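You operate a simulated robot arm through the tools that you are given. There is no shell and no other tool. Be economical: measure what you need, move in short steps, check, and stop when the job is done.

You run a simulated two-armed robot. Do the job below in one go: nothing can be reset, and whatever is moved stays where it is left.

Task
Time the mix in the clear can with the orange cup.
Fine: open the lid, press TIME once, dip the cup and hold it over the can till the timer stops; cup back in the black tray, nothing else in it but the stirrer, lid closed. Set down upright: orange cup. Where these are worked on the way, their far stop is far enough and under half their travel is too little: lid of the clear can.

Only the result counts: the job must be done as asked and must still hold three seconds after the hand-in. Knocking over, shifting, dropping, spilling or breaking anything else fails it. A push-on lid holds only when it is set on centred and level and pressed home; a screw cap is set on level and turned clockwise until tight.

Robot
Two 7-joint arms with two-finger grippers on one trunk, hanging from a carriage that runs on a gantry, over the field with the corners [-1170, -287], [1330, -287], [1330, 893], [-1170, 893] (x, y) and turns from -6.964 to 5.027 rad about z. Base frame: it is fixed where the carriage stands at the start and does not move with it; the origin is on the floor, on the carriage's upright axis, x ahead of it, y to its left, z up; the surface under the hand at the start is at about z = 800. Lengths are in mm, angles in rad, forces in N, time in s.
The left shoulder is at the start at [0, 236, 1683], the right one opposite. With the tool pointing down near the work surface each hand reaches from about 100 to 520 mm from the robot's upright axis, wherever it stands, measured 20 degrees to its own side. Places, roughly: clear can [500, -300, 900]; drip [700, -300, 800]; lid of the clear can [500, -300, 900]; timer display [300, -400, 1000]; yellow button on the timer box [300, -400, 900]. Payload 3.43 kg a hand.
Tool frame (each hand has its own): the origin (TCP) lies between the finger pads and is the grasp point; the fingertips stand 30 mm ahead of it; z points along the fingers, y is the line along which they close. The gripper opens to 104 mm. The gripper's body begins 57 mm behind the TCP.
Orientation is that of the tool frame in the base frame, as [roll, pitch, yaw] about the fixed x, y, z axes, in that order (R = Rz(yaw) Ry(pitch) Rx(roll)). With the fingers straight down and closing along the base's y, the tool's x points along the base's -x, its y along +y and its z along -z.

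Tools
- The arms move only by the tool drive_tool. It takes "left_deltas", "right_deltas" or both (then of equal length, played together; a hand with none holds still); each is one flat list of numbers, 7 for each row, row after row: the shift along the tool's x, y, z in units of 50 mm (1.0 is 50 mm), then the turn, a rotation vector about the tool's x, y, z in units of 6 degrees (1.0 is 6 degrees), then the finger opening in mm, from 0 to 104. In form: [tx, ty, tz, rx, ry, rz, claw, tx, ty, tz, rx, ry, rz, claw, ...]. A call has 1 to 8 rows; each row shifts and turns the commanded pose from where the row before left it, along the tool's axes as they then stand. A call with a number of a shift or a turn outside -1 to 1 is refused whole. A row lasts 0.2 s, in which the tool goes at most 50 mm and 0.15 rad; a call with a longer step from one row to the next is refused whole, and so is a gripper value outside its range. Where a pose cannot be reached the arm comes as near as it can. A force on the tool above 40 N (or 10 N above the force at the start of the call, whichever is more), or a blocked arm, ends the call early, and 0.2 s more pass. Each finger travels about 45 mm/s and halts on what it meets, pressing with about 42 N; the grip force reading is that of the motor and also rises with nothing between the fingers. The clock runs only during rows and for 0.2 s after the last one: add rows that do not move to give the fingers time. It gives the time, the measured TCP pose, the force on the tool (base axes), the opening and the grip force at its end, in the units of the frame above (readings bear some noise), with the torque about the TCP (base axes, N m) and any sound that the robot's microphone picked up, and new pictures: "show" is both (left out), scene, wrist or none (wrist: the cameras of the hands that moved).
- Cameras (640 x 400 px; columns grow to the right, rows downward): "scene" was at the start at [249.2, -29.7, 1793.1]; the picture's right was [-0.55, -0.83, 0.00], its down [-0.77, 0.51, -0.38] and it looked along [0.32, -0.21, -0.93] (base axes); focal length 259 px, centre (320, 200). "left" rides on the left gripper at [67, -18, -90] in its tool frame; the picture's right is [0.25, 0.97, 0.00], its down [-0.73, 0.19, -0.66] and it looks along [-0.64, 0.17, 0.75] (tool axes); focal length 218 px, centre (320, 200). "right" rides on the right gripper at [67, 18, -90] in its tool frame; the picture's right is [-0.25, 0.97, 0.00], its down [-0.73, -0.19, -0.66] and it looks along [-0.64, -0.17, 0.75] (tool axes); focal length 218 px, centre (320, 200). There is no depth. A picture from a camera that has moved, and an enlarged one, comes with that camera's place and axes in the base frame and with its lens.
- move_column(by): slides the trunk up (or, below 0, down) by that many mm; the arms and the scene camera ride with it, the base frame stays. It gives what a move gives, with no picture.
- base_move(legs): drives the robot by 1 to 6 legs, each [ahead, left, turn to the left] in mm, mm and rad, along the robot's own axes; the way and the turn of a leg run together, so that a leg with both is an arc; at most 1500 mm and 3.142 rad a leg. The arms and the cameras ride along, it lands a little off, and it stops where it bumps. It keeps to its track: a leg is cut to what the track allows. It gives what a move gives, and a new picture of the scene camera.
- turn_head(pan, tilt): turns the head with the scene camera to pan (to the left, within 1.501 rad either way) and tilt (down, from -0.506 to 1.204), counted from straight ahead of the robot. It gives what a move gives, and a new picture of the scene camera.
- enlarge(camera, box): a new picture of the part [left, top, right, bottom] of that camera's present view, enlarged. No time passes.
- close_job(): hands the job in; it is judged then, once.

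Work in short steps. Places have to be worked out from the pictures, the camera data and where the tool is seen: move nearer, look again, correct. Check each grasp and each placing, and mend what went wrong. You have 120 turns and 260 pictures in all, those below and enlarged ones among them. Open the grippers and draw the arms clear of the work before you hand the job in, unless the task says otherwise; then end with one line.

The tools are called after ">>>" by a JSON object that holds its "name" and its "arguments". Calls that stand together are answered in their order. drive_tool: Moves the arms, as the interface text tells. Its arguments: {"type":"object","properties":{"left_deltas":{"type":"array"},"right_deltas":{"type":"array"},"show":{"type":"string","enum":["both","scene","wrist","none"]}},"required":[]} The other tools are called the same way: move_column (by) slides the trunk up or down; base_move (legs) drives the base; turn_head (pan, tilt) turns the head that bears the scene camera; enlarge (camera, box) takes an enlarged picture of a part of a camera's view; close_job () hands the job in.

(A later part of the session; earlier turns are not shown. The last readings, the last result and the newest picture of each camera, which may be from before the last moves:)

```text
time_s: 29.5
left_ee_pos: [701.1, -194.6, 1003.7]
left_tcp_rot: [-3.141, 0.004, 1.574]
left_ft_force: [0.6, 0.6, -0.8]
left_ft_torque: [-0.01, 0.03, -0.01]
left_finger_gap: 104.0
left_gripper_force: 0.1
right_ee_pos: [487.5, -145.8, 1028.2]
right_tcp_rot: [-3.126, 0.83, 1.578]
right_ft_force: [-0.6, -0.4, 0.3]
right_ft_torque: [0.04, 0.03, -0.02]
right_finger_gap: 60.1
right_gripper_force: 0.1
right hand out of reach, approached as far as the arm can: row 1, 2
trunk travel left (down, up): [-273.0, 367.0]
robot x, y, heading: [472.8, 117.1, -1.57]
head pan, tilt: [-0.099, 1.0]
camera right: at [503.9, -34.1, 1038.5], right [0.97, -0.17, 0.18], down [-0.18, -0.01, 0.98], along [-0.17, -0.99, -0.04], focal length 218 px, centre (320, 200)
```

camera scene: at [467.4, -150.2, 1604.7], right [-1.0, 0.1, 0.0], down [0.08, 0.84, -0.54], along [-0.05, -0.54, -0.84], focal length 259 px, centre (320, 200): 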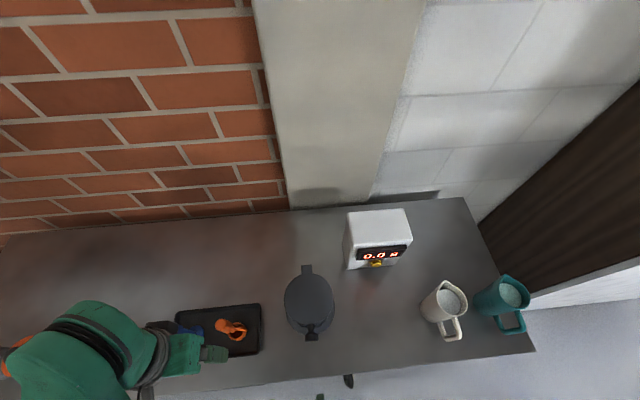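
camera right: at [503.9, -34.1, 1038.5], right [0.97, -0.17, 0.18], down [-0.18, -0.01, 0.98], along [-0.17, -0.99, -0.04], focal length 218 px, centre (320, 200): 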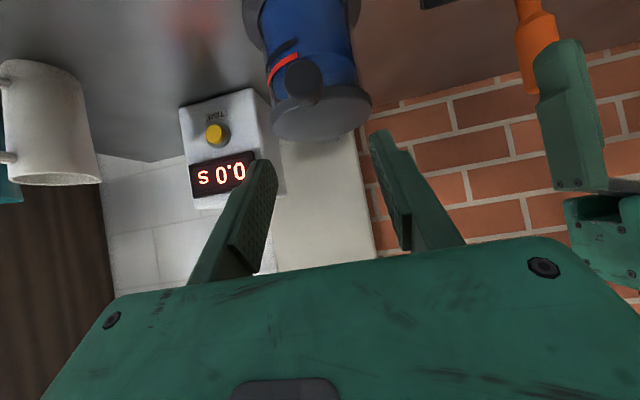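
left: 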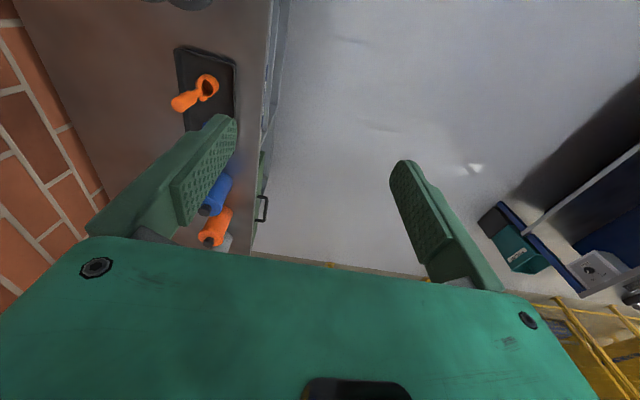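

The tilted pose stays limited by the arm. The torque pattern suggests my fingertips, 20 mm below the knob, were prying on the rising lid rim. I'll grip the knob with the tips only, nearly vertical, and start by restoring the trunk height and moving 50 mm nearer.

>>> {"name": "move_column", "arguments": {"by": 130}}

>>> {"name": "base_move", "arguments": {"legs": [[50, 0, 0]]}}

>>> {"name": "drive_tool", "arguments": {"right_deltas": [0, 0, 0, 0, 1, 0, 60, 0, 0, 0, 0, 1, 0, 60, 0, 0, 0, 0, 1, 0, 60, 0, 0, 0, 0, 1, 0, 60, 0, 0, 0, 0, 0, 0, 60], "show": "both"}}

```text
time_s: 31.0
left_ee_pos: [700.4, -193.9, 1132.7]
left_tcp_rot: [3.14, 0.007, 1.571]
left_ft_force: [0.4, 0.4, -0.4]
left_ft_torque: [0.01, 0.02, 0.0]
left_finger_gap: 103.9
left_gripper_force: 0.2
right_ee_pos: [487.6, -146.3, 1157.6]
right_tcp_rot: [-3.126, 0.831, 1.58]
right_ft_force: [0.7, -0.7, -0.3]
right_ft_torque: [0.01, 0.01, 0.02]
right_finger_gap: 60.2
right_gripper_force: 0.1
trunk travel left (down, up): [-403.0, 237.0]
robot x, y, heading: [476.0, 118.1, -1.568]
head pan, tilt: [-0.099, 1.0]
```

```text
time_s: 32.0
left_ee_pos: [700.5, -244.9, 1132.7]
left_tcp_rot: [3.14, 0.004, 1.575]
left_ft_force: [-0.7, -0.9, 0.4]
left_ft_torque: [0.01, 0.0, 0.03]
left_finger_gap: 104.0
left_gripper_force: 0.1
right_ee_pos: [488.9, -197.5, 1158.9]
right_tcp_rot: [-3.128, 0.832, 1.581]
right_ft_force: [0.7, 0.5, -0.3]
right_ft_torque: [0.06, 0.01, 0.03]
right_finger_gap: 60.0
right_gripper_force: 0.0
trunk travel left (down, up): [-403.0, 237.0]
robot x, y, heading: [473.5, 66.3, -1.567]
head pan, tilt: [-0.099, 1.0]
camera scene: at [467.7, -200.9, 1614.8], right [-1.0, 0.1, 0.0], down [0.08, 0.84, -0.54], along [-0.05, -0.54, -0.84], focal length 259 px, centre (320, 200)
```

scene: 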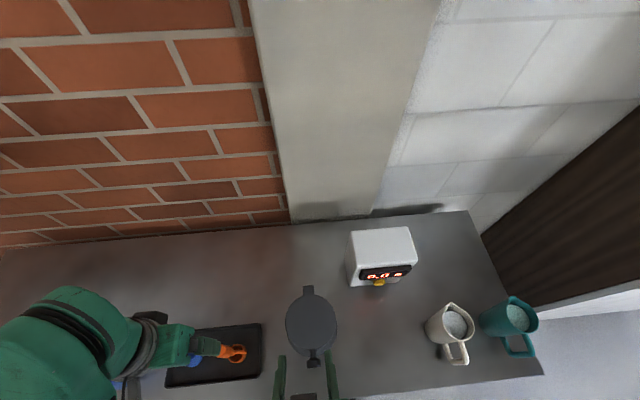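

```text
time_s: 33.2
left_ee_pos: [700.4, -244.8, 1132.6]
left_tcp_rot: [3.141, 0.005, 1.574]
left_ft_force: [-1.3, 0.7, -0.1]
left_ft_torque: [-0.03, -0.01, -0.04]
left_finger_gap: 104.0
left_gripper_force: 0.0
right_ee_pos: [487.8, -195.5, 1156.9]
right_tcp_rot: [-3.131, 0.409, 1.575]
right_ft_force: [-0.1, 0.2, -0.1]
right_ft_torque: [0.0, -0.01, 0.01]
right_finger_gap: 60.0
right_gripper_force: 0.0
trunk travel left (down, up): [-403.0, 237.0]
robot x, y, heading: [472.1, 68.3, -1.569]
head pan, tilt: [-0.099, 1.0]
camera scene: at [467.7, -200.5, 1614.7], right [-1.0, 0.1, 0.0], down [0.08, 0.84, -0.54], along [-0.05, -0.54, -0.84], focal length 259 px, centre (320, 200)
camera right: at [504.4, -98.7, 1212.2], right [0.97, -0.23, 0.09], down [-0.18, -0.41, 0.9], along [-0.17, -0.88, -0.44], focal length 218 px, centre (320, 200)
```

scene: 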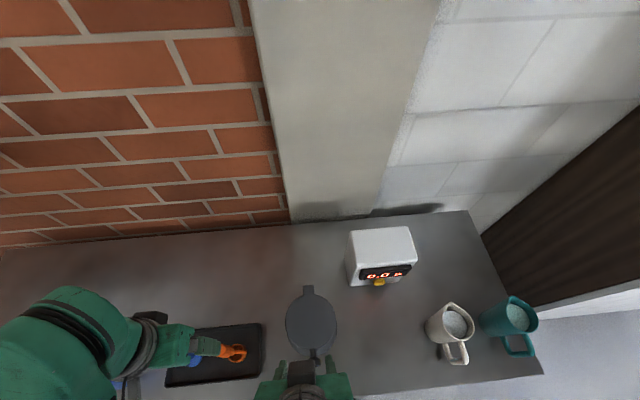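
right: 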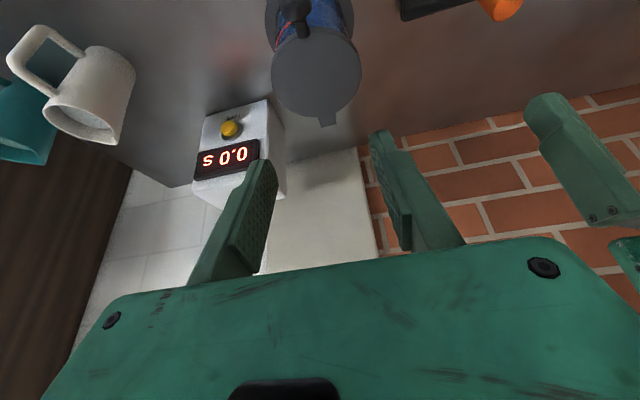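

The tilt is now 23° and the lid is undisturbed. I descend so that only the fingertips span the knob, with the TCP 17 mm short of it.

>>> {"name": "drive_tool", "arguments": {"right_deltas": [0.305, -0.032, 0.762, 0, 0, 0, 60, 0.305, -0.032, 0.762, 0, 0, 0, 60, 0.305, -0.032, 0.762, 0, 0, 0, 60, 0.305, -0.032, 0.762, 0, 0, 0, 60, 0.305, -0.032, 0.762, 0, 0, 0, 60, 0, 0, 0, 0, 0, 0, 60], "show": "wrist"}}

>>> {"name": "enlarge", "arguments": {"camera": "right", "box": [220, 60, 420, 280]}}

```text
time_s: 34.6
left_ee_pos: [699.4, -245.0, 1133.2]
left_tcp_rot: [-3.141, 0.005, 1.574]
left_ft_force: [-0.9, -0.1, -0.3]
left_ft_torque: [0.01, -0.01, 0.01]
left_finger_gap: 104.2
left_gripper_force: 0.1
right_ee_pos: [478.8, -205.5, 1039.8]
right_tcp_rot: [-3.131, 0.412, 1.575]
right_ft_force: [1.0, -0.2, 0.0]
right_ft_torque: [0.03, 0.0, 0.0]
right_finger_gap: 59.9
right_gripper_force: 0.0
right hand out of reach, approached as far as the arm can: row 3, 4, 5
trunk travel left (down, up): [-403.0, 237.0]
robot x, y, heading: [472.2, 67.2, -1.567]
head pan, tilt: [-0.099, 1.0]
camera right: at [495.7, -107.8, 1094.8], right [0.97, -0.23, 0.09], down [-0.18, -0.4, 0.9], along [-0.17, -0.88, -0.43], focal length 218 px, centre (320, 200)
```

right: 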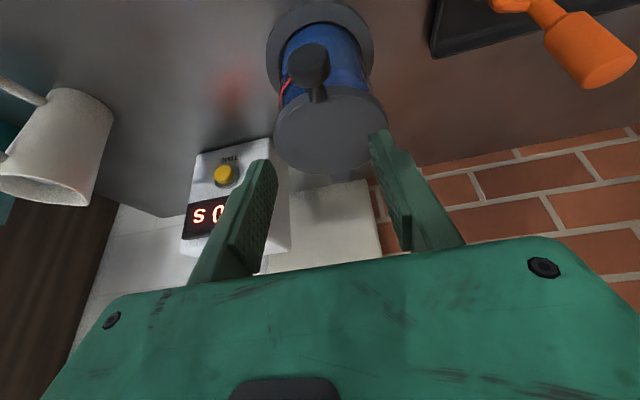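

```text
1.82 times, centred on (320, 170) of right
camera zoom: at [495.7, -107.8, 1094.8], right [0.97, -0.23, 0.09], down [-0.18, -0.4, 0.9], along [-0.17, -0.88, -0.43], focal length 397 px, centre (320, 254)
```

zoom: 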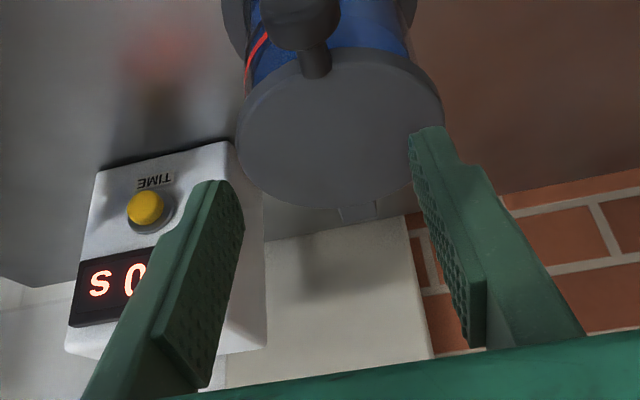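

Tilting limits how low the hand can go, so I straighten to vertical and descend with only the tips at knob level.

>>> {"name": "drive_tool", "arguments": {"right_deltas": [0, 0, 0, 0, 1, 0, 60, 0, 0, 0, 0, 1, 0, 60, 0, 0, 0, 0, 1, 0, 60, 0, 0, 0, 0, 0.92, 0, 60, 0, 0, 0, 0, 0, 0, 60], "show": "none"}}

>>> {"name": "drive_tool", "arguments": {"right_deltas": [-0.05, 0.02, 0.57, 0, 0, 0, 60, 0, 0, 0.57, 0, 0, 0, 60, 0, 0, 0.57, 0, 0, 0, 60, 0, 0, 0, 0, 0, 0, 60], "show": "wrist"}}

>>> {"name": "enlarge", "arguments": {"camera": "right", "box": [220, 60, 420, 280]}}

```text
time_s: 35.8
left_ee_pos: [701.7, -244.4, 1132.3]
left_tcp_rot: [-3.141, 0.007, 1.575]
left_ft_force: [-0.3, -0.8, 0.7]
left_ft_torque: [0.0, 0.03, -0.01]
left_finger_gap: 104.1
left_gripper_force: 0.1
right_ee_pos: [478.4, -203.6, 1038.5]
right_tcp_rot: [-3.133, -0.001, 1.571]
right_ft_force: [-0.4, 0.0, 0.2]
right_ft_torque: [0.04, 0.02, 0.01]
right_finger_gap: 60.0
right_gripper_force: 0.0
trunk travel left (down, up): [-403.0, 237.0]
robot x, y, heading: [472.5, 67.5, -1.565]
head pan, tilt: [-0.099, 1.0]
```

```text
time_s: 36.8
left_ee_pos: [700.2, -244.0, 1133.2]
left_tcp_rot: [3.14, 0.006, 1.573]
left_ft_force: [0.1, -0.5, 0.3]
left_ft_torque: [0.01, -0.02, 0.03]
left_finger_gap: 103.8
left_gripper_force: 0.2
right_ee_pos: [478.3, -205.7, 952.2]
right_tcp_rot: [-3.134, 0.003, 1.57]
right_ft_force: [-0.3, -0.5, 0.4]
right_ft_torque: [0.01, 0.01, -0.01]
right_finger_gap: 60.0
right_gripper_force: 0.0
trunk travel left (down, up): [-403.0, 237.0]
robot x, y, heading: [469.7, 67.2, -1.57]
head pan, tilt: [-0.099, 1.0]
camera right: at [494.3, -138.5, 1042.5], right [0.97, -0.25, -0.01], down [-0.19, -0.73, 0.66], along [-0.17, -0.64, -0.75], focal length 218 px, centre (320, 200)
```

right: 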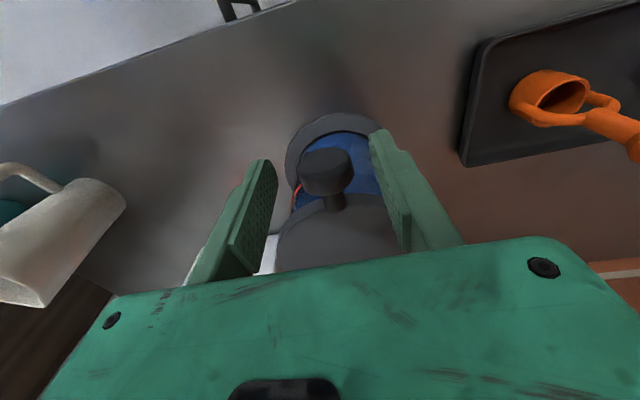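

```text
1.82 times, centred on (320, 170) of right
camera zoom: at [494.3, -138.5, 1042.5], right [0.97, -0.25, -0.01], down [-0.19, -0.73, 0.66], along [-0.17, -0.64, -0.75], focal length 397 px, centre (320, 254)
```

zoom: 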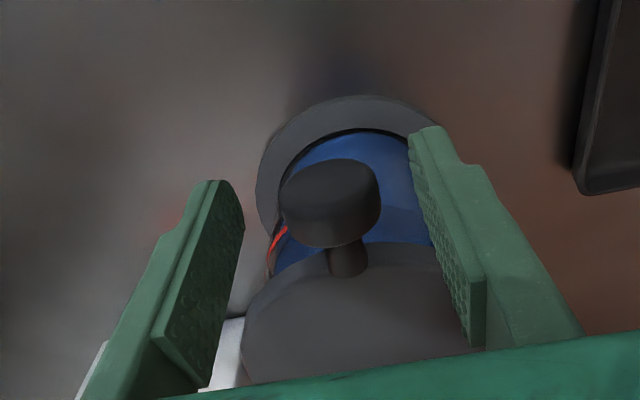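

The knob is a short disc facing me, and the tips now reach 16 mm below its centre. I close on it.

>>> {"name": "drive_tool", "arguments": {"right_deltas": [0, 0, 0, 0, 0, 0, 45, 0, 0, 0, 0, 0, 0, 30, 0, 0, 0, 0, 0, 0, 15, 0, 0, 0, 0, 0, 0, 15, 0, 0, 0, 0, 0, 0, 15], "show": "none"}}

>>> {"name": "drive_tool", "arguments": {"right_deltas": [-0.044, 0, -0.232, 0, 0, 0, 15, -0.044, 0, -0.232, 0, 0, 0, 15, -0.076, 0, -0.224, 0, 0, 0, 15, -0.076, 0, -0.224, 0, 0, 0, 15], "show": "wrist"}}

```text
time_s: 38.0
left_ee_pos: [703.3, -244.4, 1133.7]
left_tcp_rot: [3.139, 0.005, 1.575]
left_ft_force: [0.5, 0.5, 0.0]
left_ft_torque: [0.01, 0.05, 0.0]
left_finger_gap: 104.0
left_gripper_force: 0.0
right_ee_pos: [479.7, -206.1, 953.1]
right_tcp_rot: [-3.135, 0.003, 1.571]
right_ft_force: [12.7, -1.4, -2.6]
right_ft_torque: [0.14, -0.26, 0.19]
right_finger_gap: 31.0
right_gripper_force: 45.2
trunk travel left (down, up): [-403.0, 237.0]
robot x, y, heading: [473.1, 64.9, -1.566]
head pan, tilt: [-0.099, 1.0]
```

```text
time_s: 39.0
left_ee_pos: [701.9, -242.6, 1133.0]
left_tcp_rot: [3.138, 0.003, 1.574]
left_ft_force: [-0.1, 0.0, 0.1]
left_ft_torque: [0.02, -0.02, 0.01]
left_finger_gap: 103.8
left_gripper_force: 0.1
right_ee_pos: [479.5, -216.5, 999.9]
right_tcp_rot: [-3.135, 0.001, 1.571]
right_ft_force: [8.1, 9.5, -0.6]
right_ft_torque: [0.59, -0.36, 0.08]
right_finger_gap: 31.1
right_gripper_force: 32.6
trunk travel left (down, up): [-403.0, 237.0]
robot x, y, heading: [469.5, 67.6, -1.57]
head pan, tilt: [-0.099, 1.0]
camera right: at [496.7, -149.0, 1089.6], right [0.97, -0.25, -0.01], down [-0.19, -0.73, 0.66], along [-0.17, -0.64, -0.75], focal length 218 px, centre (320, 200)
```

right: 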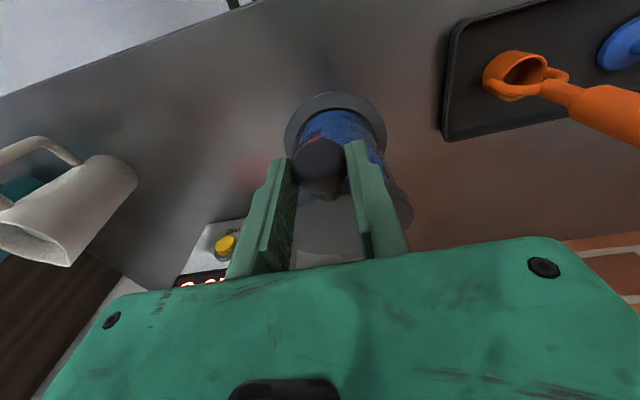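

Forces are much lower this time. I follow the arc another 24°.

>>> {"name": "drive_tool", "arguments": {"right_deltas": [-0.09, 0, -0.21, 0, 0, 0, 15, -0.107, 0, -0.21, 0, 0, 0, 15, -0.13, 0, -0.195, 0, 0, 0, 15, -0.134, 0, -0.19, 0, 0, 0, 15, -0.161, 0, -0.175, 0, 0, 0, 15, -0.161, 0, -0.17, 0, 0, 0, 15], "show": "wrist"}}

```text
time_s: 40.4
left_ee_pos: [701.6, -242.6, 1132.4]
left_tcp_rot: [3.139, 0.004, 1.574]
left_ft_force: [0.5, 0.5, 0.3]
left_ft_torque: [0.03, 0.05, 0.0]
left_finger_gap: 104.3
left_gripper_force: 0.0
right_ee_pos: [479.9, -255.6, 1054.1]
right_tcp_rot: [-3.134, -0.002, 1.571]
right_ft_force: [11.3, 10.4, -2.2]
right_ft_torque: [1.31, -0.24, -0.09]
right_finger_gap: 31.1
right_gripper_force: 44.8
trunk travel left (down, up): [-403.0, 237.0]
robot x, y, heading: [475.1, 68.9, -1.566]
head pan, tilt: [-0.099, 1.0]
camera right: at [496.8, -188.4, 1144.2], right [0.97, -0.25, -0.01], down [-0.19, -0.73, 0.66], along [-0.17, -0.63, -0.75], focal length 218 px, centre (320, 200)
```

right: 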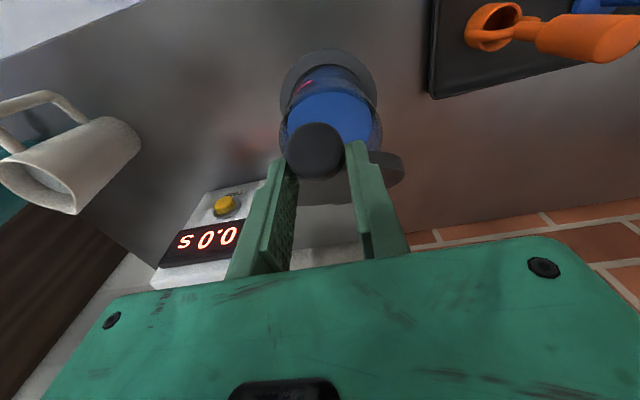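

The lid is at about 40° and holding. To ease the twist on the grip, I let the hand turn with the lid over the next 24°.

>>> {"name": "drive_tool", "arguments": {"right_deltas": [-0.202, 0, -0.15, 0, 0.667, 0, 15, -0.197, 0, -0.16, 0, 0.667, 0, 15, -0.203, 0, -0.15, 0, 0.667, 0, 15, -0.197, 0, -0.158, 0, 0.667, 0, 15, -0.204, 0, -0.151, 0, 0.667, 0, 15, -0.198, 0, -0.159, 0, 0.667, 0, 15], "show": "wrist"}}

```text
time_s: 41.8
left_ee_pos: [702.3, -244.6, 1133.4]
left_tcp_rot: [-3.141, 0.005, 1.575]
left_ft_force: [0.1, 0.8, 0.9]
left_ft_torque: [0.02, 0.0, 0.0]
left_finger_gap: 104.0
left_gripper_force: 0.1
right_ee_pos: [480.1, -324.8, 1093.0]
right_tcp_rot: [-3.137, -0.411, 1.567]
right_ft_force: [4.8, 7.8, 22.3]
right_ft_torque: [0.09, -0.09, -0.25]
right_finger_gap: 30.8
right_gripper_force: 44.8
trunk travel left (down, up): [-403.0, 237.0]
robot x, y, heading: [471.6, 69.1, -1.569]
head pan, tilt: [-0.099, 1.0]
camera right: at [496.6, -299.1, 1202.7], right [0.97, -0.23, -0.11], down [-0.19, -0.93, 0.31], along [-0.17, -0.28, -0.94], focal length 218 px, centre (320, 200)
```

right: 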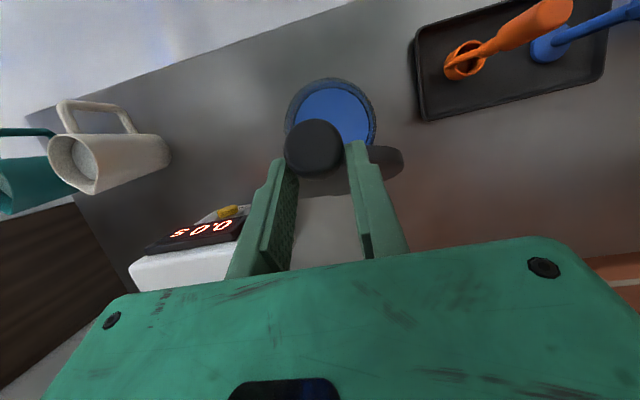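

The lid is near 65° and still gripped, with a small push along the radius. I widen the arc slightly and continue past vertical.

>>> {"name": "drive_tool", "arguments": {"right_deltas": [-0.168, 0, -0.17, 0, 0, 0, 15, -0.168, 0, -0.17, 0, 0, 0, 15, -0.206, 0, -0.122, 0, 0, 0, 15, -0.206, 0, -0.122, 0, 0, 0, 15, -0.221, 0, -0.093, 0, 0, 0, 15, -0.221, 0, -0.093, 0, 0, 0, 15], "show": "both"}}

```text
time_s: 43.2
left_ee_pos: [700.9, -245.4, 1132.8]
left_tcp_rot: [-3.141, 0.004, 1.574]
left_ft_force: [0.6, -0.8, -0.3]
left_ft_torque: [0.04, 0.02, 0.0]
left_finger_gap: 104.3
left_gripper_force: 0.1
right_ee_pos: [479.7, -395.8, 1097.6]
right_tcp_rot: [-3.131, -0.417, 1.567]
right_ft_force: [-0.7, 0.2, 0.4]
right_ft_torque: [-0.01, 0.01, 0.03]
right_finger_gap: 14.8
right_gripper_force: 0.0
right hand out of reach, approached as far as the arm can: row 1, 2
trunk travel left (down, up): [-403.0, 237.0]
robot x, y, heading: [474.9, 67.4, -1.571]
head pan, tilt: [-0.099, 1.0]
camera scene: at [467.8, -200.6, 1614.7], right [-1.0, 0.1, 0.0], down [0.08, 0.84, -0.54], along [-0.05, -0.54, -0.84], focal length 259 px, centre (320, 200)
camera right: at [497.0, -370.0, 1205.9], right [0.97, -0.23, -0.11], down [-0.19, -0.93, 0.31], along [-0.17, -0.28, -0.95], focal length 218 px, centre (320, 200)
```

scene: 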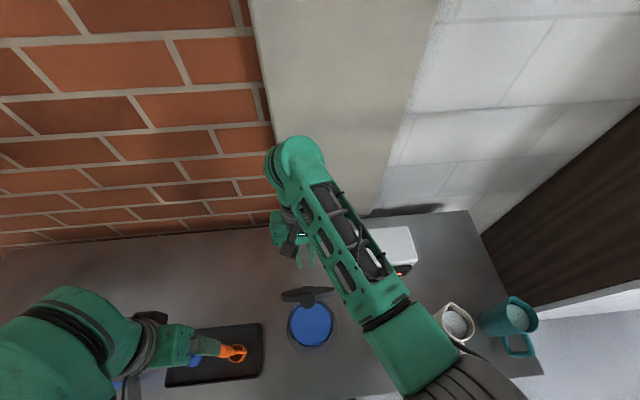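
right: 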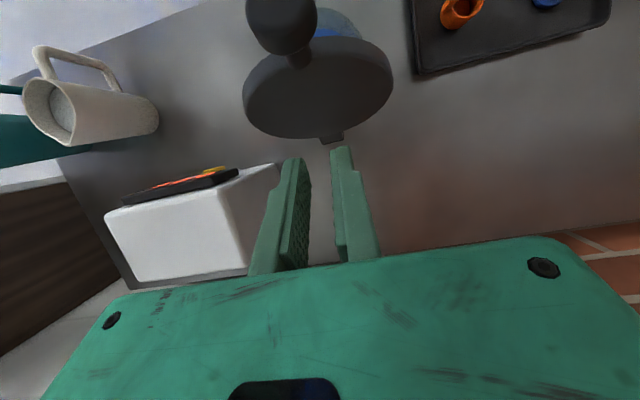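

The knob slipped out, but the lid seems to stand open with the blue mix visible. I check whether it stays put.

>>> {"name": "drive_tool", "arguments": {"right_deltas": [0, 0, 0, 0, 0, 0, 15, 0, 0, 0, 0, 0, 0, 15], "show": "both"}}

>>> {"name": "enlarge", "arguments": {"camera": "scene", "box": [230, 240, 400, 370]}}

>>> {"name": "enlarge", "arguments": {"camera": "left", "box": [0, 0, 640, 400]}}

```text
time_s: 43.8
left_ee_pos: [700.9, -243.7, 1133.5]
left_tcp_rot: [-3.141, 0.007, 1.575]
left_ft_force: [-1.0, 0.5, 0.1]
left_ft_torque: [-0.01, 0.01, 0.0]
left_finger_gap: 104.1
left_gripper_force: 0.0
right_ee_pos: [481.2, -395.4, 1096.5]
right_tcp_rot: [-3.131, -0.418, 1.565]
right_ft_force: [0.2, -0.3, 0.2]
right_ft_torque: [-0.01, -0.01, -0.01]
right_finger_gap: 15.1
right_gripper_force: 0.0
trunk travel left (down, up): [-403.0, 237.0]
robot x, y, heading: [471.4, 67.8, -1.568]
head pan, tilt: [-0.099, 1.0]
camera scene: at [467.7, -200.5, 1614.7], right [-1.0, 0.1, 0.0], down [0.08, 0.84, -0.54], along [-0.05, -0.54, -0.84], focal length 259 px, centre (320, 200)
camera right: at [497.0, -369.6, 1205.8], right [0.97, -0.23, -0.11], down [-0.19, -0.93, 0.31], along [-0.17, -0.28, -0.95], focal length 218 px, centre (320, 200)
```

scene: 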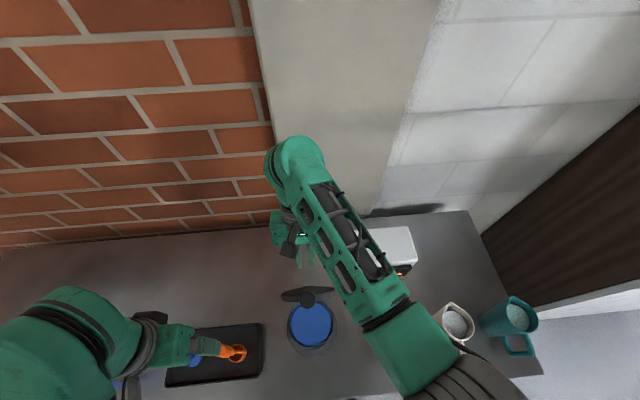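
right: 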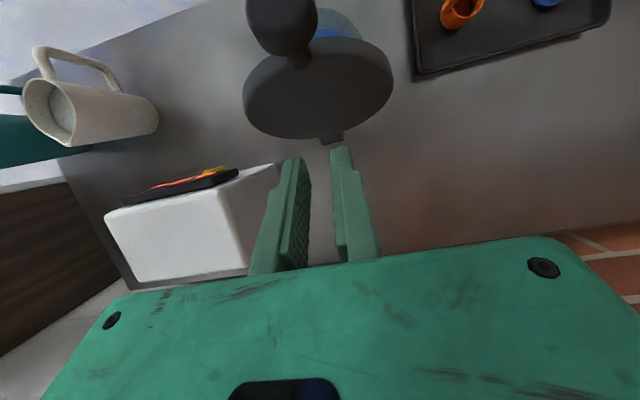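

```text
3.08 times, centred on (315, 305) of scene
camera zoom: at [467.7, -200.5, 1614.7], right [-1.0, 0.1, 0.0], down [0.08, 0.84, -0.54], along [-0.05, -0.54, -0.84], focal length 796 px, centre (335, -123)
```

zoom: 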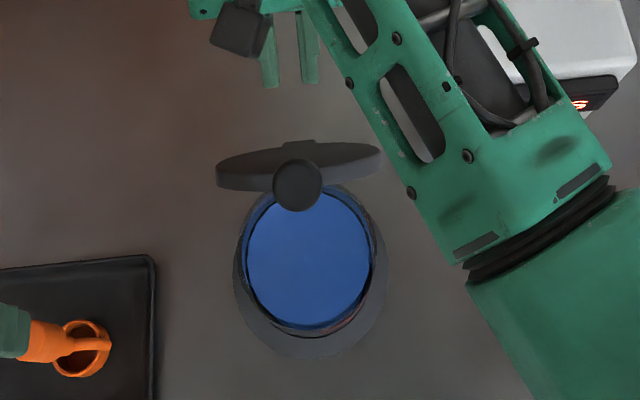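

```text
1.00 times, centred on (320, 200) of left (not enlarged: the box is as wide or as high as the picture)
camera zoom: at [682.3, -176.6, 1222.0], right [0.97, 0.26, 0.0], down [0.19, -0.73, 0.66], along [0.17, -0.64, -0.75], focal length 218 px, centre (320, 200)
```

zoom: 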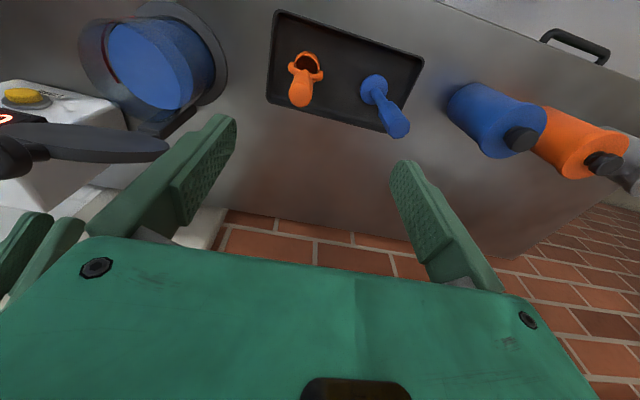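

The lid holds by itself at roughly 60° open, so its hinge has friction. To be sure it's open far enough, I bring the right hand up and over to its front side, to push it to the far stop with closed fingers.

>>> {"name": "drive_tool", "arguments": {"right_deltas": [0, 0, 0, 0, -1, 0, 5, 0, 0, 0, 0, -1, 0, 0, 0, 0, 0, 0, -1, 0, 0, 0, 0, 0, 0, -1, 0, 0, 0, 0, -0.5, 0, 0, 0, 0, 0, 0, -0.5, 0, 0, 0, 0], "show": "none"}}

```text
time_s: 45.2
left_ee_pos: [700.6, -244.8, 1133.3]
left_tcp_rot: [-3.14, 0.004, 1.575]
left_ft_force: [-0.4, -0.1, 0.2]
left_ft_torque: [0.01, 0.02, -0.01]
left_finger_gap: 104.1
left_gripper_force: 0.0
right_ee_pos: [479.6, -395.0, 1144.1]
right_tcp_rot: [-3.131, 0.0, 1.572]
right_ft_force: [-0.2, 0.4, -0.3]
right_ft_torque: [-0.01, 0.0, 0.0]
right_finger_gap: 0.0
right_gripper_force: 34.6
trunk travel left (down, up): [-403.0, 237.0]
robot x, y, heading: [475.9, 66.2, -1.568]
head pan, tilt: [-0.099, 1.0]
```

The tips are at 1114, above the knob's top at about 1092. I cross over to the front side.

>>> {"name": "drive_tool", "arguments": {"right_deltas": [0.5, 0, -0.1, 0, 0, 0, 0, 0.8, 0, 0, 0, 0, 0, 0, 0.8, 0, 0, 0, 0, 0, 0, 0.8, 0, 0, 0, 0, 0, 0, 0.3, 0, 0, 0, 0, 0, 0], "show": "both"}}

```text
time_s: 46.4
left_ee_pos: [699.6, -244.6, 1132.3]
left_tcp_rot: [3.142, 0.004, 1.574]
left_ft_force: [-0.4, 0.2, 0.7]
left_ft_torque: [0.0, 0.02, 0.01]
left_finger_gap: 104.1
left_gripper_force: 0.1
right_ee_pos: [482.1, -239.8, 1131.6]
right_tcp_rot: [-3.134, 0.006, 1.571]
right_ft_force: [0.6, 0.6, 0.2]
right_ft_torque: [-0.01, -0.03, -0.02]
right_finger_gap: 0.1
right_gripper_force: 34.6
right hand out of reach, approached as far as the arm can: row 3, 4, 5
trunk travel left (down, up): [-403.0, 237.0]
robot x, y, heading: [470.4, 66.7, -1.569]
head pan, tilt: [-0.099, 1.0]
camera scene: at [467.7, -200.5, 1614.7], right [-1.0, 0.1, 0.0], down [0.08, 0.84, -0.54], along [-0.05, -0.54, -0.84], focal length 259 px, centre (320, 200)
camera right: at [499.2, -171.5, 1221.3], right [0.97, -0.25, -0.01], down [-0.19, -0.73, 0.66], along [-0.17, -0.64, -0.75], focal length 218 px, centre (320, 200)
```

scene: 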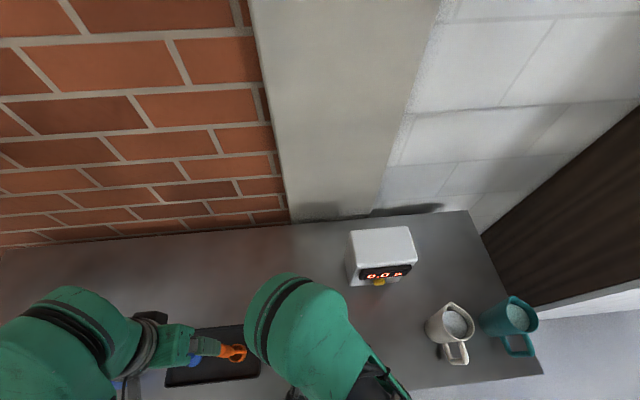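
right: 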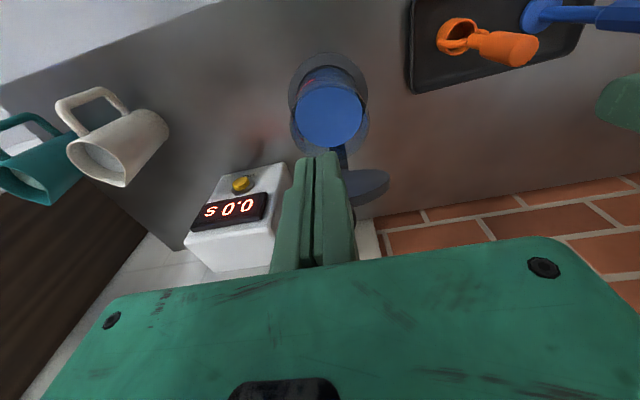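

I lower to TCP z≈1065, level with the knob and in front of it, then start pushing towards the wall in small steps.

>>> {"name": "drive_tool", "arguments": {"right_deltas": [0, 0, 0.67, 0, 0, 0, 0, 0, 0, 0.67, 0, 0, 0, 0, -0.6, 0, 0, 0, 0, 0, 0, -0.5, 0, 0, 0, 0, 0, 0, -0.5, 0, 0, 0, 0, 0, 0], "show": "both"}}

```text
time_s: 47.6
left_ee_pos: [700.6, -245.6, 1133.9]
left_tcp_rot: [3.141, 0.004, 1.573]
left_ft_force: [0.1, 0.0, 0.3]
left_ft_torque: [0.02, -0.01, 0.02]
left_finger_gap: 103.9
left_gripper_force: 0.0
right_ee_pos: [485.2, -321.4, 1064.4]
right_tcp_rot: [-3.133, 0.003, 1.571]
right_ft_force: [-0.8, 0.8, 0.2]
right_ft_torque: [0.02, 0.01, -0.04]
right_finger_gap: 0.0
right_gripper_force: 35.2
trunk travel left (down, up): [-403.0, 237.0]
robot x, y, heading: [472.9, 64.1, -1.571]
head pan, tilt: [-0.099, 1.0]
camera scene: at [467.8, -200.7, 1614.8], right [-1.0, 0.1, 0.0], down [0.08, 0.84, -0.54], along [-0.05, -0.54, -0.84], focal length 259 px, centre (320, 200)
camera right: at [502.3, -253.7, 1154.2], right [0.97, -0.25, -0.01], down [-0.18, -0.73, 0.66], along [-0.17, -0.64, -0.75], focal length 218 px, centre (320, 200)
```

scene: 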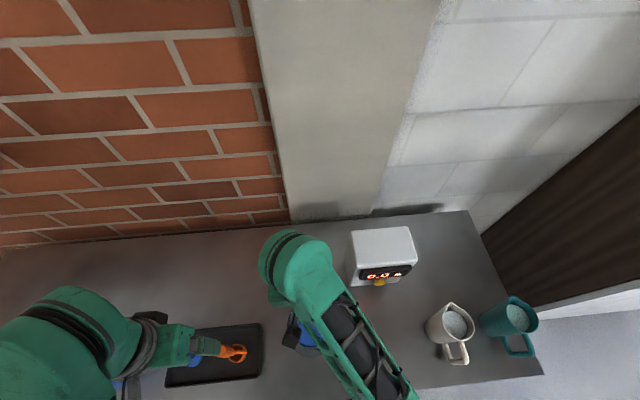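
right: 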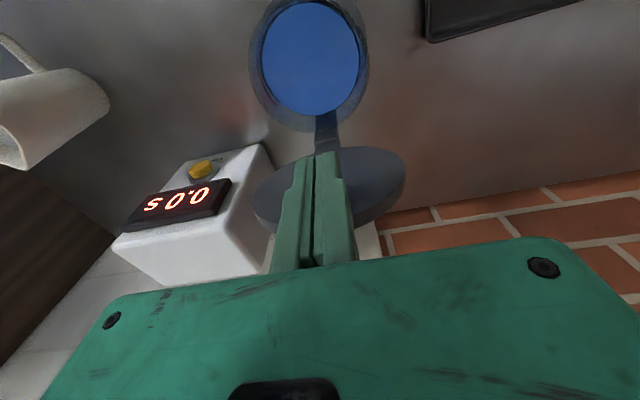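

No contact force yet, and the lid now looks to be leaning further back than I thought. I check its angle from the other cameras.

>>> {"name": "enlarge", "arguments": {"camera": "right", "box": [220, 0, 440, 260]}}

>>> {"name": "enlarge", "arguments": {"camera": "left", "box": [0, 0, 260, 260]}}

```text
1.54 times, centred on (330, 130) of right
camera zoom: at [502.3, -253.7, 1154.2], right [0.97, -0.25, -0.01], down [-0.18, -0.73, 0.66], along [-0.17, -0.64, -0.75], focal length 336 px, centre (305, 308)
```

zoom: 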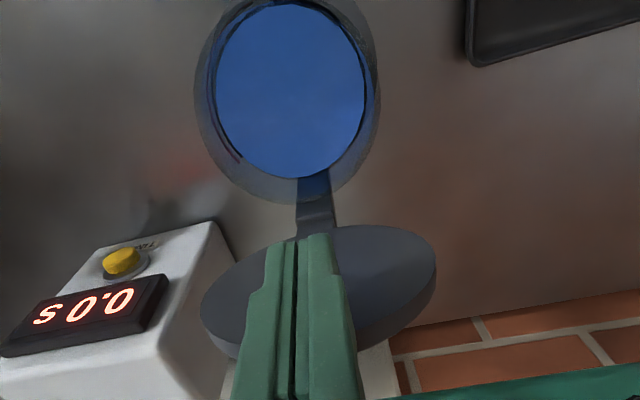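

```text
1.54 times, centred on (130, 130) of left
camera zoom: at [682.4, -177.0, 1222.1], right [0.97, 0.26, 0.0], down [0.19, -0.73, 0.66], along [0.17, -0.64, -0.75], focal length 336 px, centre (612, 308)
```

zoom: 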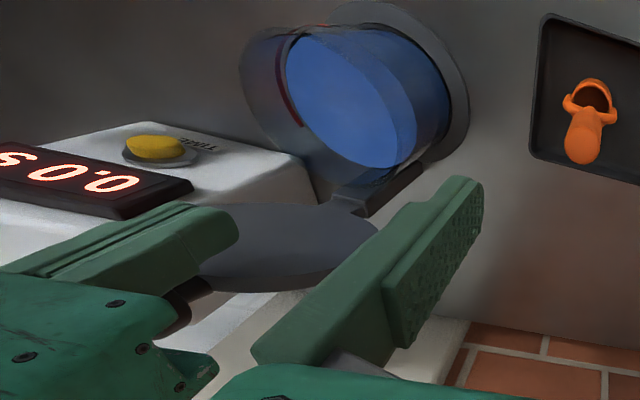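

The lid's underside now faces the robot, so it's about upright or past it. I push on gently and watch the force for the far stop.

>>> {"name": "drive_tool", "arguments": {"right_deltas": [-0.4, 0, 0, 0, 0, 0, 0, -0.4, 0, 0, 0, 0, 0, 0, -0.4, 0, 0, 0, 0, 0, 0, -0.4, 0, 0, 0, 0, 0, 0], "show": "both"}}

>>> {"name": "enlarge", "arguments": {"camera": "left", "box": [0, 0, 260, 260]}}

```text
time_s: 48.5
left_ee_pos: [698.4, -241.7, 1133.5]
left_tcp_rot: [-3.139, 0.004, 1.571]
left_ft_force: [-0.2, -0.7, 1.0]
left_ft_torque: [-0.02, 0.0, -0.03]
left_finger_gap: 103.9
left_gripper_force: 0.1
right_ee_pos: [483.6, -376.6, 1063.7]
right_tcp_rot: [-3.14, -0.007, 1.569]
right_ft_force: [-8.4, 25.0, 9.1]
right_ft_torque: [-0.75, -0.23, -0.21]
right_finger_gap: 0.0
right_gripper_force: 35.0
trunk travel left (down, up): [-403.0, 237.0]
robot x, y, heading: [475.1, 66.0, -1.569]
head pan, tilt: [-0.099, 1.0]
stopped in row 4 (right hand): the force on the tool passed its limit at 48 N (the readings are from after the stop); the commanded pose is now the measured one
camera scene: at [466.4, -198.3, 1614.2], right [-1.0, 0.1, 0.0], down [0.08, 0.84, -0.54], along [-0.05, -0.54, -0.84], focal length 259 px, centre (320, 200)
camera right: at [500.3, -309.4, 1154.6], right [0.97, -0.26, 0.0], down [-0.19, -0.73, 0.65], along [-0.17, -0.63, -0.76], focal length 218 px, centre (320, 200)
```

scene: 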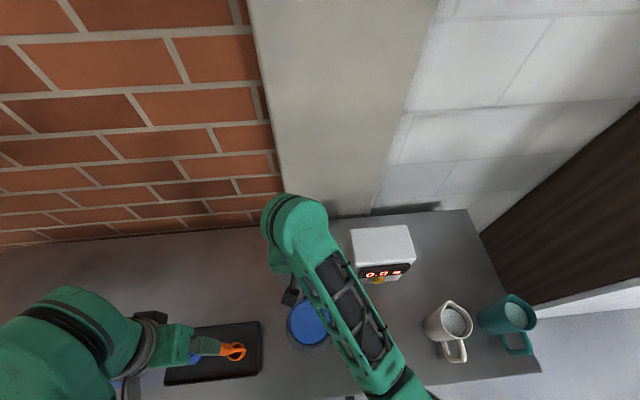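
right: 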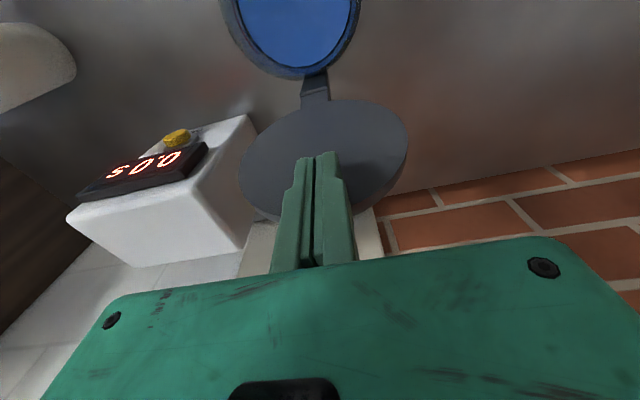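

```text
1.54 times, centred on (130, 130) of left
camera zoom: at [680.6, -173.8, 1221.8], right [0.97, 0.25, 0.0], down [0.19, -0.73, 0.66], along [0.17, -0.64, -0.75], focal length 336 px, centre (612, 308)
```

zoom: 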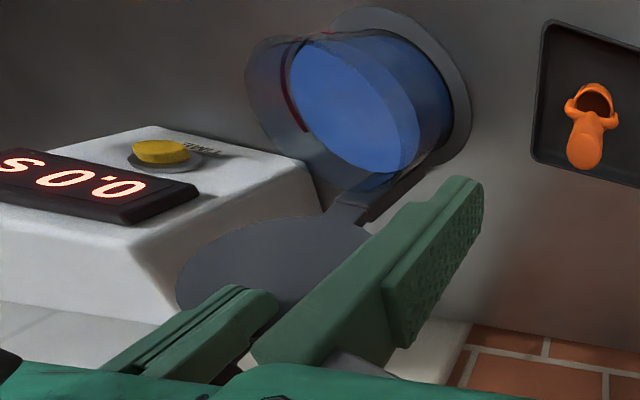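

The lid has reached its far stop at 48 N. I draw the right hand back and off to the side, clear of the can, and check the lid stays.

>>> {"name": "drive_tool", "arguments": {"right_deltas": [0.8, 0, 0, 0, 0, 0, 0, 0.8, 0, 0, 0, 0, 0, 0, 0.6, -0.6, 0, 0, 0, 0, 0, 0, -0.95, 0, 0, 0, 0, 0, 0, -0.95, 0, 0, 0, 0, 0, 0, -0.95, 0, 0, 0, 0, 0], "show": "both"}}

>>> {"name": "enlarge", "arguments": {"camera": "scene", "box": [150, 240, 330, 390]}}

>>> {"name": "enlarge", "arguments": {"camera": "left", "box": [220, 0, 440, 160]}}

```text
time_s: 49.9
left_ee_pos: [700.2, -244.3, 1133.8]
left_tcp_rot: [3.141, 0.005, 1.573]
left_ft_force: [0.2, -1.0, -0.3]
left_ft_torque: [0.01, 0.01, 0.01]
left_finger_gap: 104.3
left_gripper_force: 0.1
right_ee_pos: [309.6, -271.2, 1064.4]
right_tcp_rot: [-3.139, -0.002, 1.572]
right_ft_force: [0.1, -0.5, 0.3]
right_ft_torque: [0.0, -0.01, -0.02]
right_finger_gap: 0.1
right_gripper_force: 34.5
trunk travel left (down, up): [-403.0, 237.0]
robot x, y, heading: [471.6, 69.6, -1.567]
head pan, tilt: [-0.099, 1.0]
camera scene: at [467.3, -200.2, 1614.7], right [-1.0, 0.1, 0.0], down [0.08, 0.84, -0.54], along [-0.05, -0.54, -0.84], focal length 259 px, centre (320, 200)
camera right: at [327.2, -204.4, 1155.4], right [0.97, -0.25, 0.0], down [-0.19, -0.73, 0.66], along [-0.17, -0.63, -0.75], focal length 218 px, centre (320, 200)
```

scene: 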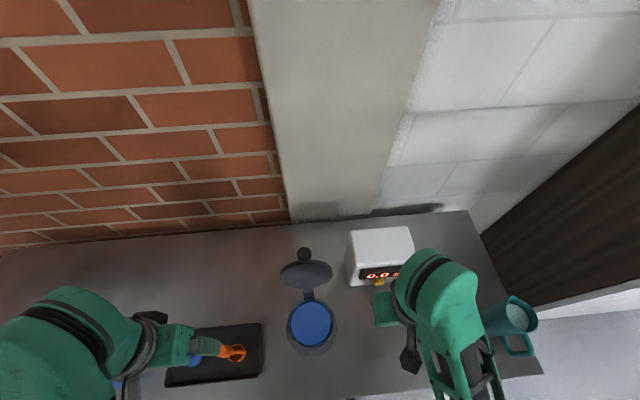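
right: 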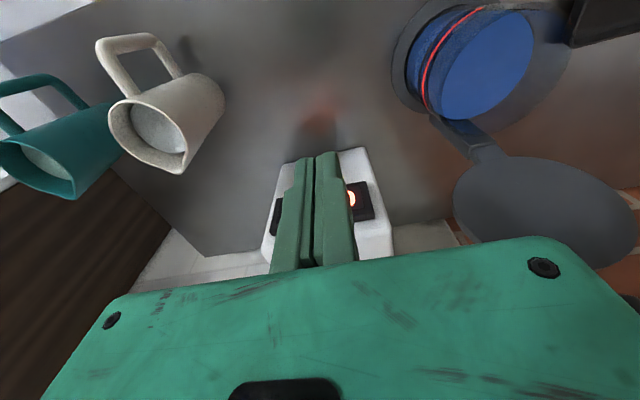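

```text
2.67 times, centred on (240, 315) of scene
camera zoom: at [467.3, -200.2, 1614.7], right [-1.0, 0.1, 0.0], down [0.08, 0.84, -0.54], along [-0.05, -0.54, -0.84], focal length 690 px, centre (533, -107)
```

zoom: 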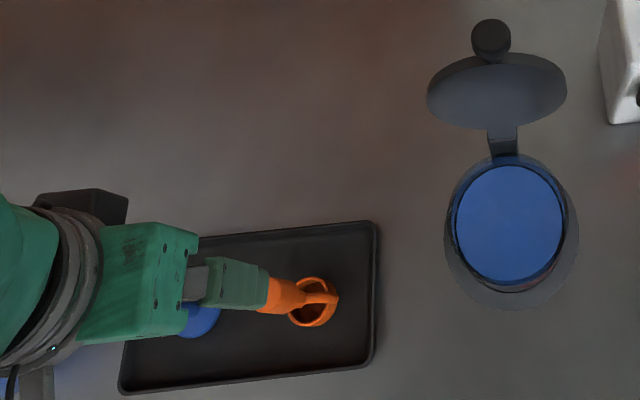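

```text
2.50 times, centred on (330, 80) of left
camera zoom: at [681.9, -176.5, 1222.1], right [0.97, 0.26, 0.0], down [0.19, -0.73, 0.66], along [0.17, -0.64, -0.75], focal length 546 px, centre (295, 500)
```

zoom: 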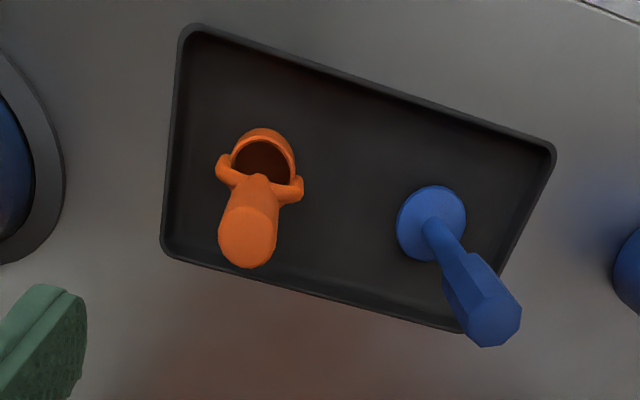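

The lid stays wide open. The cup's handle stands at about (681, -247), with its top near z 980. I raise the trunk 80 mm for headroom, then bring the left hand above the handle.

>>> {"name": "move_column", "arguments": {"by": 80}}

>>> {"name": "drive_tool", "arguments": {"left_deltas": [-0.05, -0.38, 0.8, 0, 0, 0, 60, 0, 0, 0.8, 0, 0, 0, 60, 0, 0, 0.8, 0, 0, 0, 60, 0, 0, 0.8, 0, 0, 0, 60, 0, 0, 0, 0, 0, 0, 60], "show": "both"}}

>>> {"name": "enlarge", "arguments": {"camera": "left", "box": [220, 0, 420, 260]}}

```text
time_s: 51.0
left_ee_pos: [700.1, -244.3, 1212.3]
left_tcp_rot: [3.141, 0.007, 1.573]
left_ft_force: [-0.2, 0.3, 0.5]
left_ft_torque: [0.01, 0.0, -0.02]
left_finger_gap: 104.3
left_gripper_force: 0.1
right_ee_pos: [312.4, -272.5, 1145.8]
right_tcp_rot: [-3.138, -0.003, 1.569]
right_ft_force: [0.7, -0.1, 0.0]
right_ft_torque: [-0.02, -0.02, -0.01]
right_finger_gap: 0.0
right_gripper_force: 34.4
trunk travel left (down, up): [-483.0, 157.0]
robot x, y, heading: [475.1, 67.7, -1.564]
head pan, tilt: [-0.099, 1.0]
```

```text
time_s: 52.2
left_ee_pos: [681.1, -251.0, 1048.2]
left_tcp_rot: [-3.141, 0.006, 1.574]
left_ft_force: [-0.5, 0.2, 0.3]
left_ft_torque: [-0.02, 0.02, 0.0]
left_finger_gap: 60.0
left_gripper_force: 0.0
right_ee_pos: [311.5, -272.0, 1145.0]
right_tcp_rot: [-3.141, -0.002, 1.571]
right_ft_force: [-0.2, 0.3, 0.6]
right_ft_torque: [0.0, 0.02, -0.03]
right_finger_gap: 0.0
right_gripper_force: 34.7
trunk travel left (down, up): [-483.0, 157.0]
robot x, y, heading: [471.5, 65.9, -1.57]
head pan, tilt: [-0.099, 1.0]
camera scene: at [467.5, -200.3, 1694.7], right [-1.0, 0.1, 0.0], down [0.08, 0.84, -0.54], along [-0.05, -0.54, -0.84], focal length 259 px, centre (320, 200)
camera left: at [663.5, -182.6, 1137.6], right [0.97, 0.26, 0.0], down [0.19, -0.72, 0.66], along [0.17, -0.64, -0.75], focal length 218 px, centre (320, 200)
```

scene: 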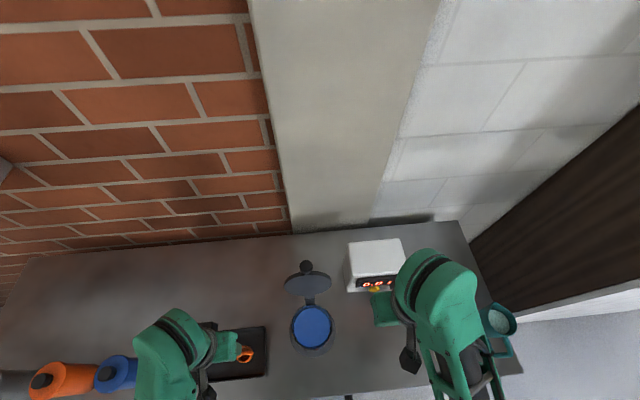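
left: 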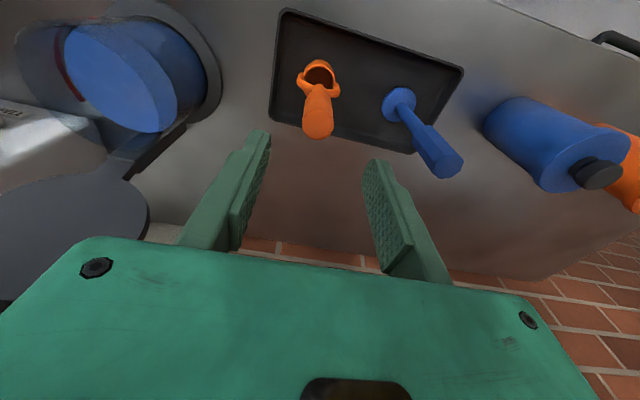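

```text
1.54 times, centred on (320, 130) of left
camera zoom: at [663.5, -182.6, 1137.6], right [0.97, 0.26, 0.0], down [0.19, -0.72, 0.66], along [0.17, -0.64, -0.75], focal length 336 px, centre (320, 308)
```

zoom: 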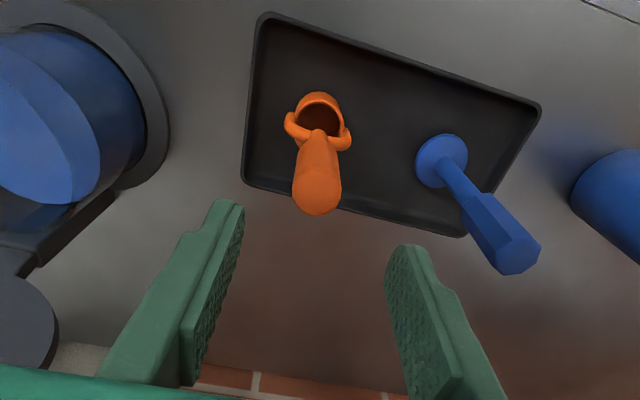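

The handle top is at about (680, -248, 976). I lower the open fingers around it to TCP z≈955.

>>> {"name": "drive_tool", "arguments": {"left_deltas": [0.06, -0.02, 0.62, 0, 0, 0, 60, 0, 0, 0.62, 0, 0, 0, 60, 0, 0, 0.62, 0, 0, 0, 60, 0, 0, 0, 0, 0, 0, 60], "show": "both"}}

>>> {"name": "enlarge", "arguments": {"camera": "left", "box": [220, 0, 420, 260]}}

>>> {"name": "enlarge", "arguments": {"camera": "scene", "box": [180, 300, 300, 400]}}

```text
time_s: 53.2
left_ee_pos: [679.4, -248.0, 958.5]
left_tcp_rot: [-3.141, 0.007, 1.574]
left_ft_force: [-0.7, -0.7, -0.7]
left_ft_torque: [-0.01, 0.03, 0.0]
left_finger_gap: 60.0
left_gripper_force: 0.0
right_ee_pos: [312.6, -270.9, 1145.3]
right_tcp_rot: [-3.139, -0.002, 1.568]
right_ft_force: [0.3, 0.5, -0.2]
right_ft_torque: [0.01, 0.02, -0.01]
right_finger_gap: 0.1
right_gripper_force: 35.0
trunk travel left (down, up): [-483.0, 157.0]
robot x, y, heading: [473.3, 71.0, -1.57]
head pan, tilt: [-0.099, 1.0]
camera scene: at [467.5, -200.3, 1694.7], right [-1.0, 0.1, 0.0], down [0.08, 0.84, -0.54], along [-0.05, -0.54, -0.84], focal length 259 px, centre (320, 200)
camera left: at [661.6, -179.8, 1047.4], right [0.97, 0.26, 0.0], down [0.19, -0.73, 0.66], along [0.17, -0.64, -0.75], focal length 218 px, centre (320, 200)
```

scene: 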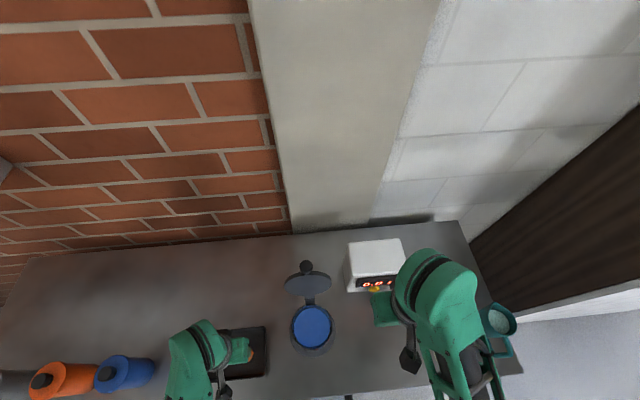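
left: 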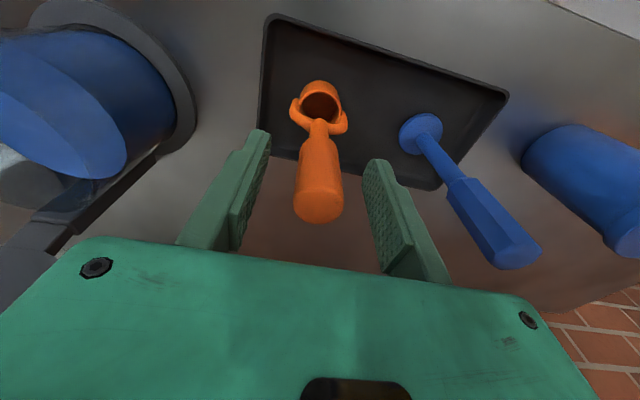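

```text
1.54 times, centred on (320, 130) of left
camera zoom: at [661.6, -179.8, 1047.4], right [0.97, 0.26, 0.0], down [0.19, -0.73, 0.66], along [0.17, -0.64, -0.75], focal length 336 px, centre (320, 308)
```

zoom: 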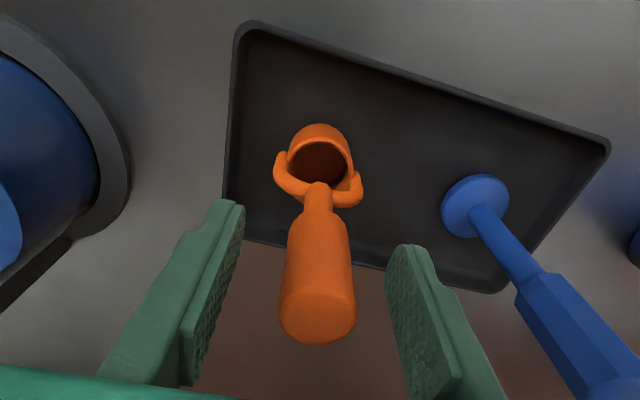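

```text
4.00 times, centred on (240, 350) of scene
camera zoom: at [467.5, -200.3, 1694.7], right [-1.0, 0.1, 0.0], down [0.08, 0.84, -0.54], along [-0.05, -0.54, -0.84], focal length 1035 px, centre (640, -400)
```

zoom: 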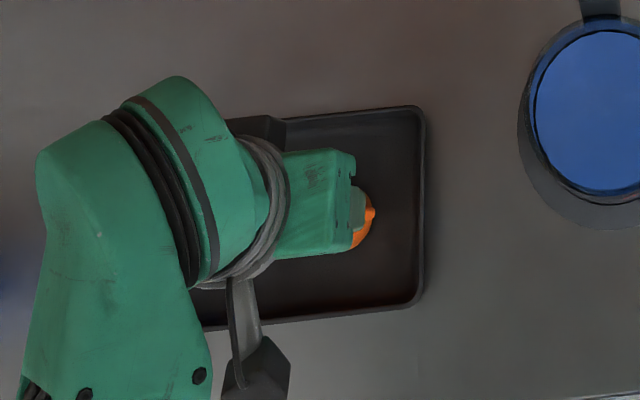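

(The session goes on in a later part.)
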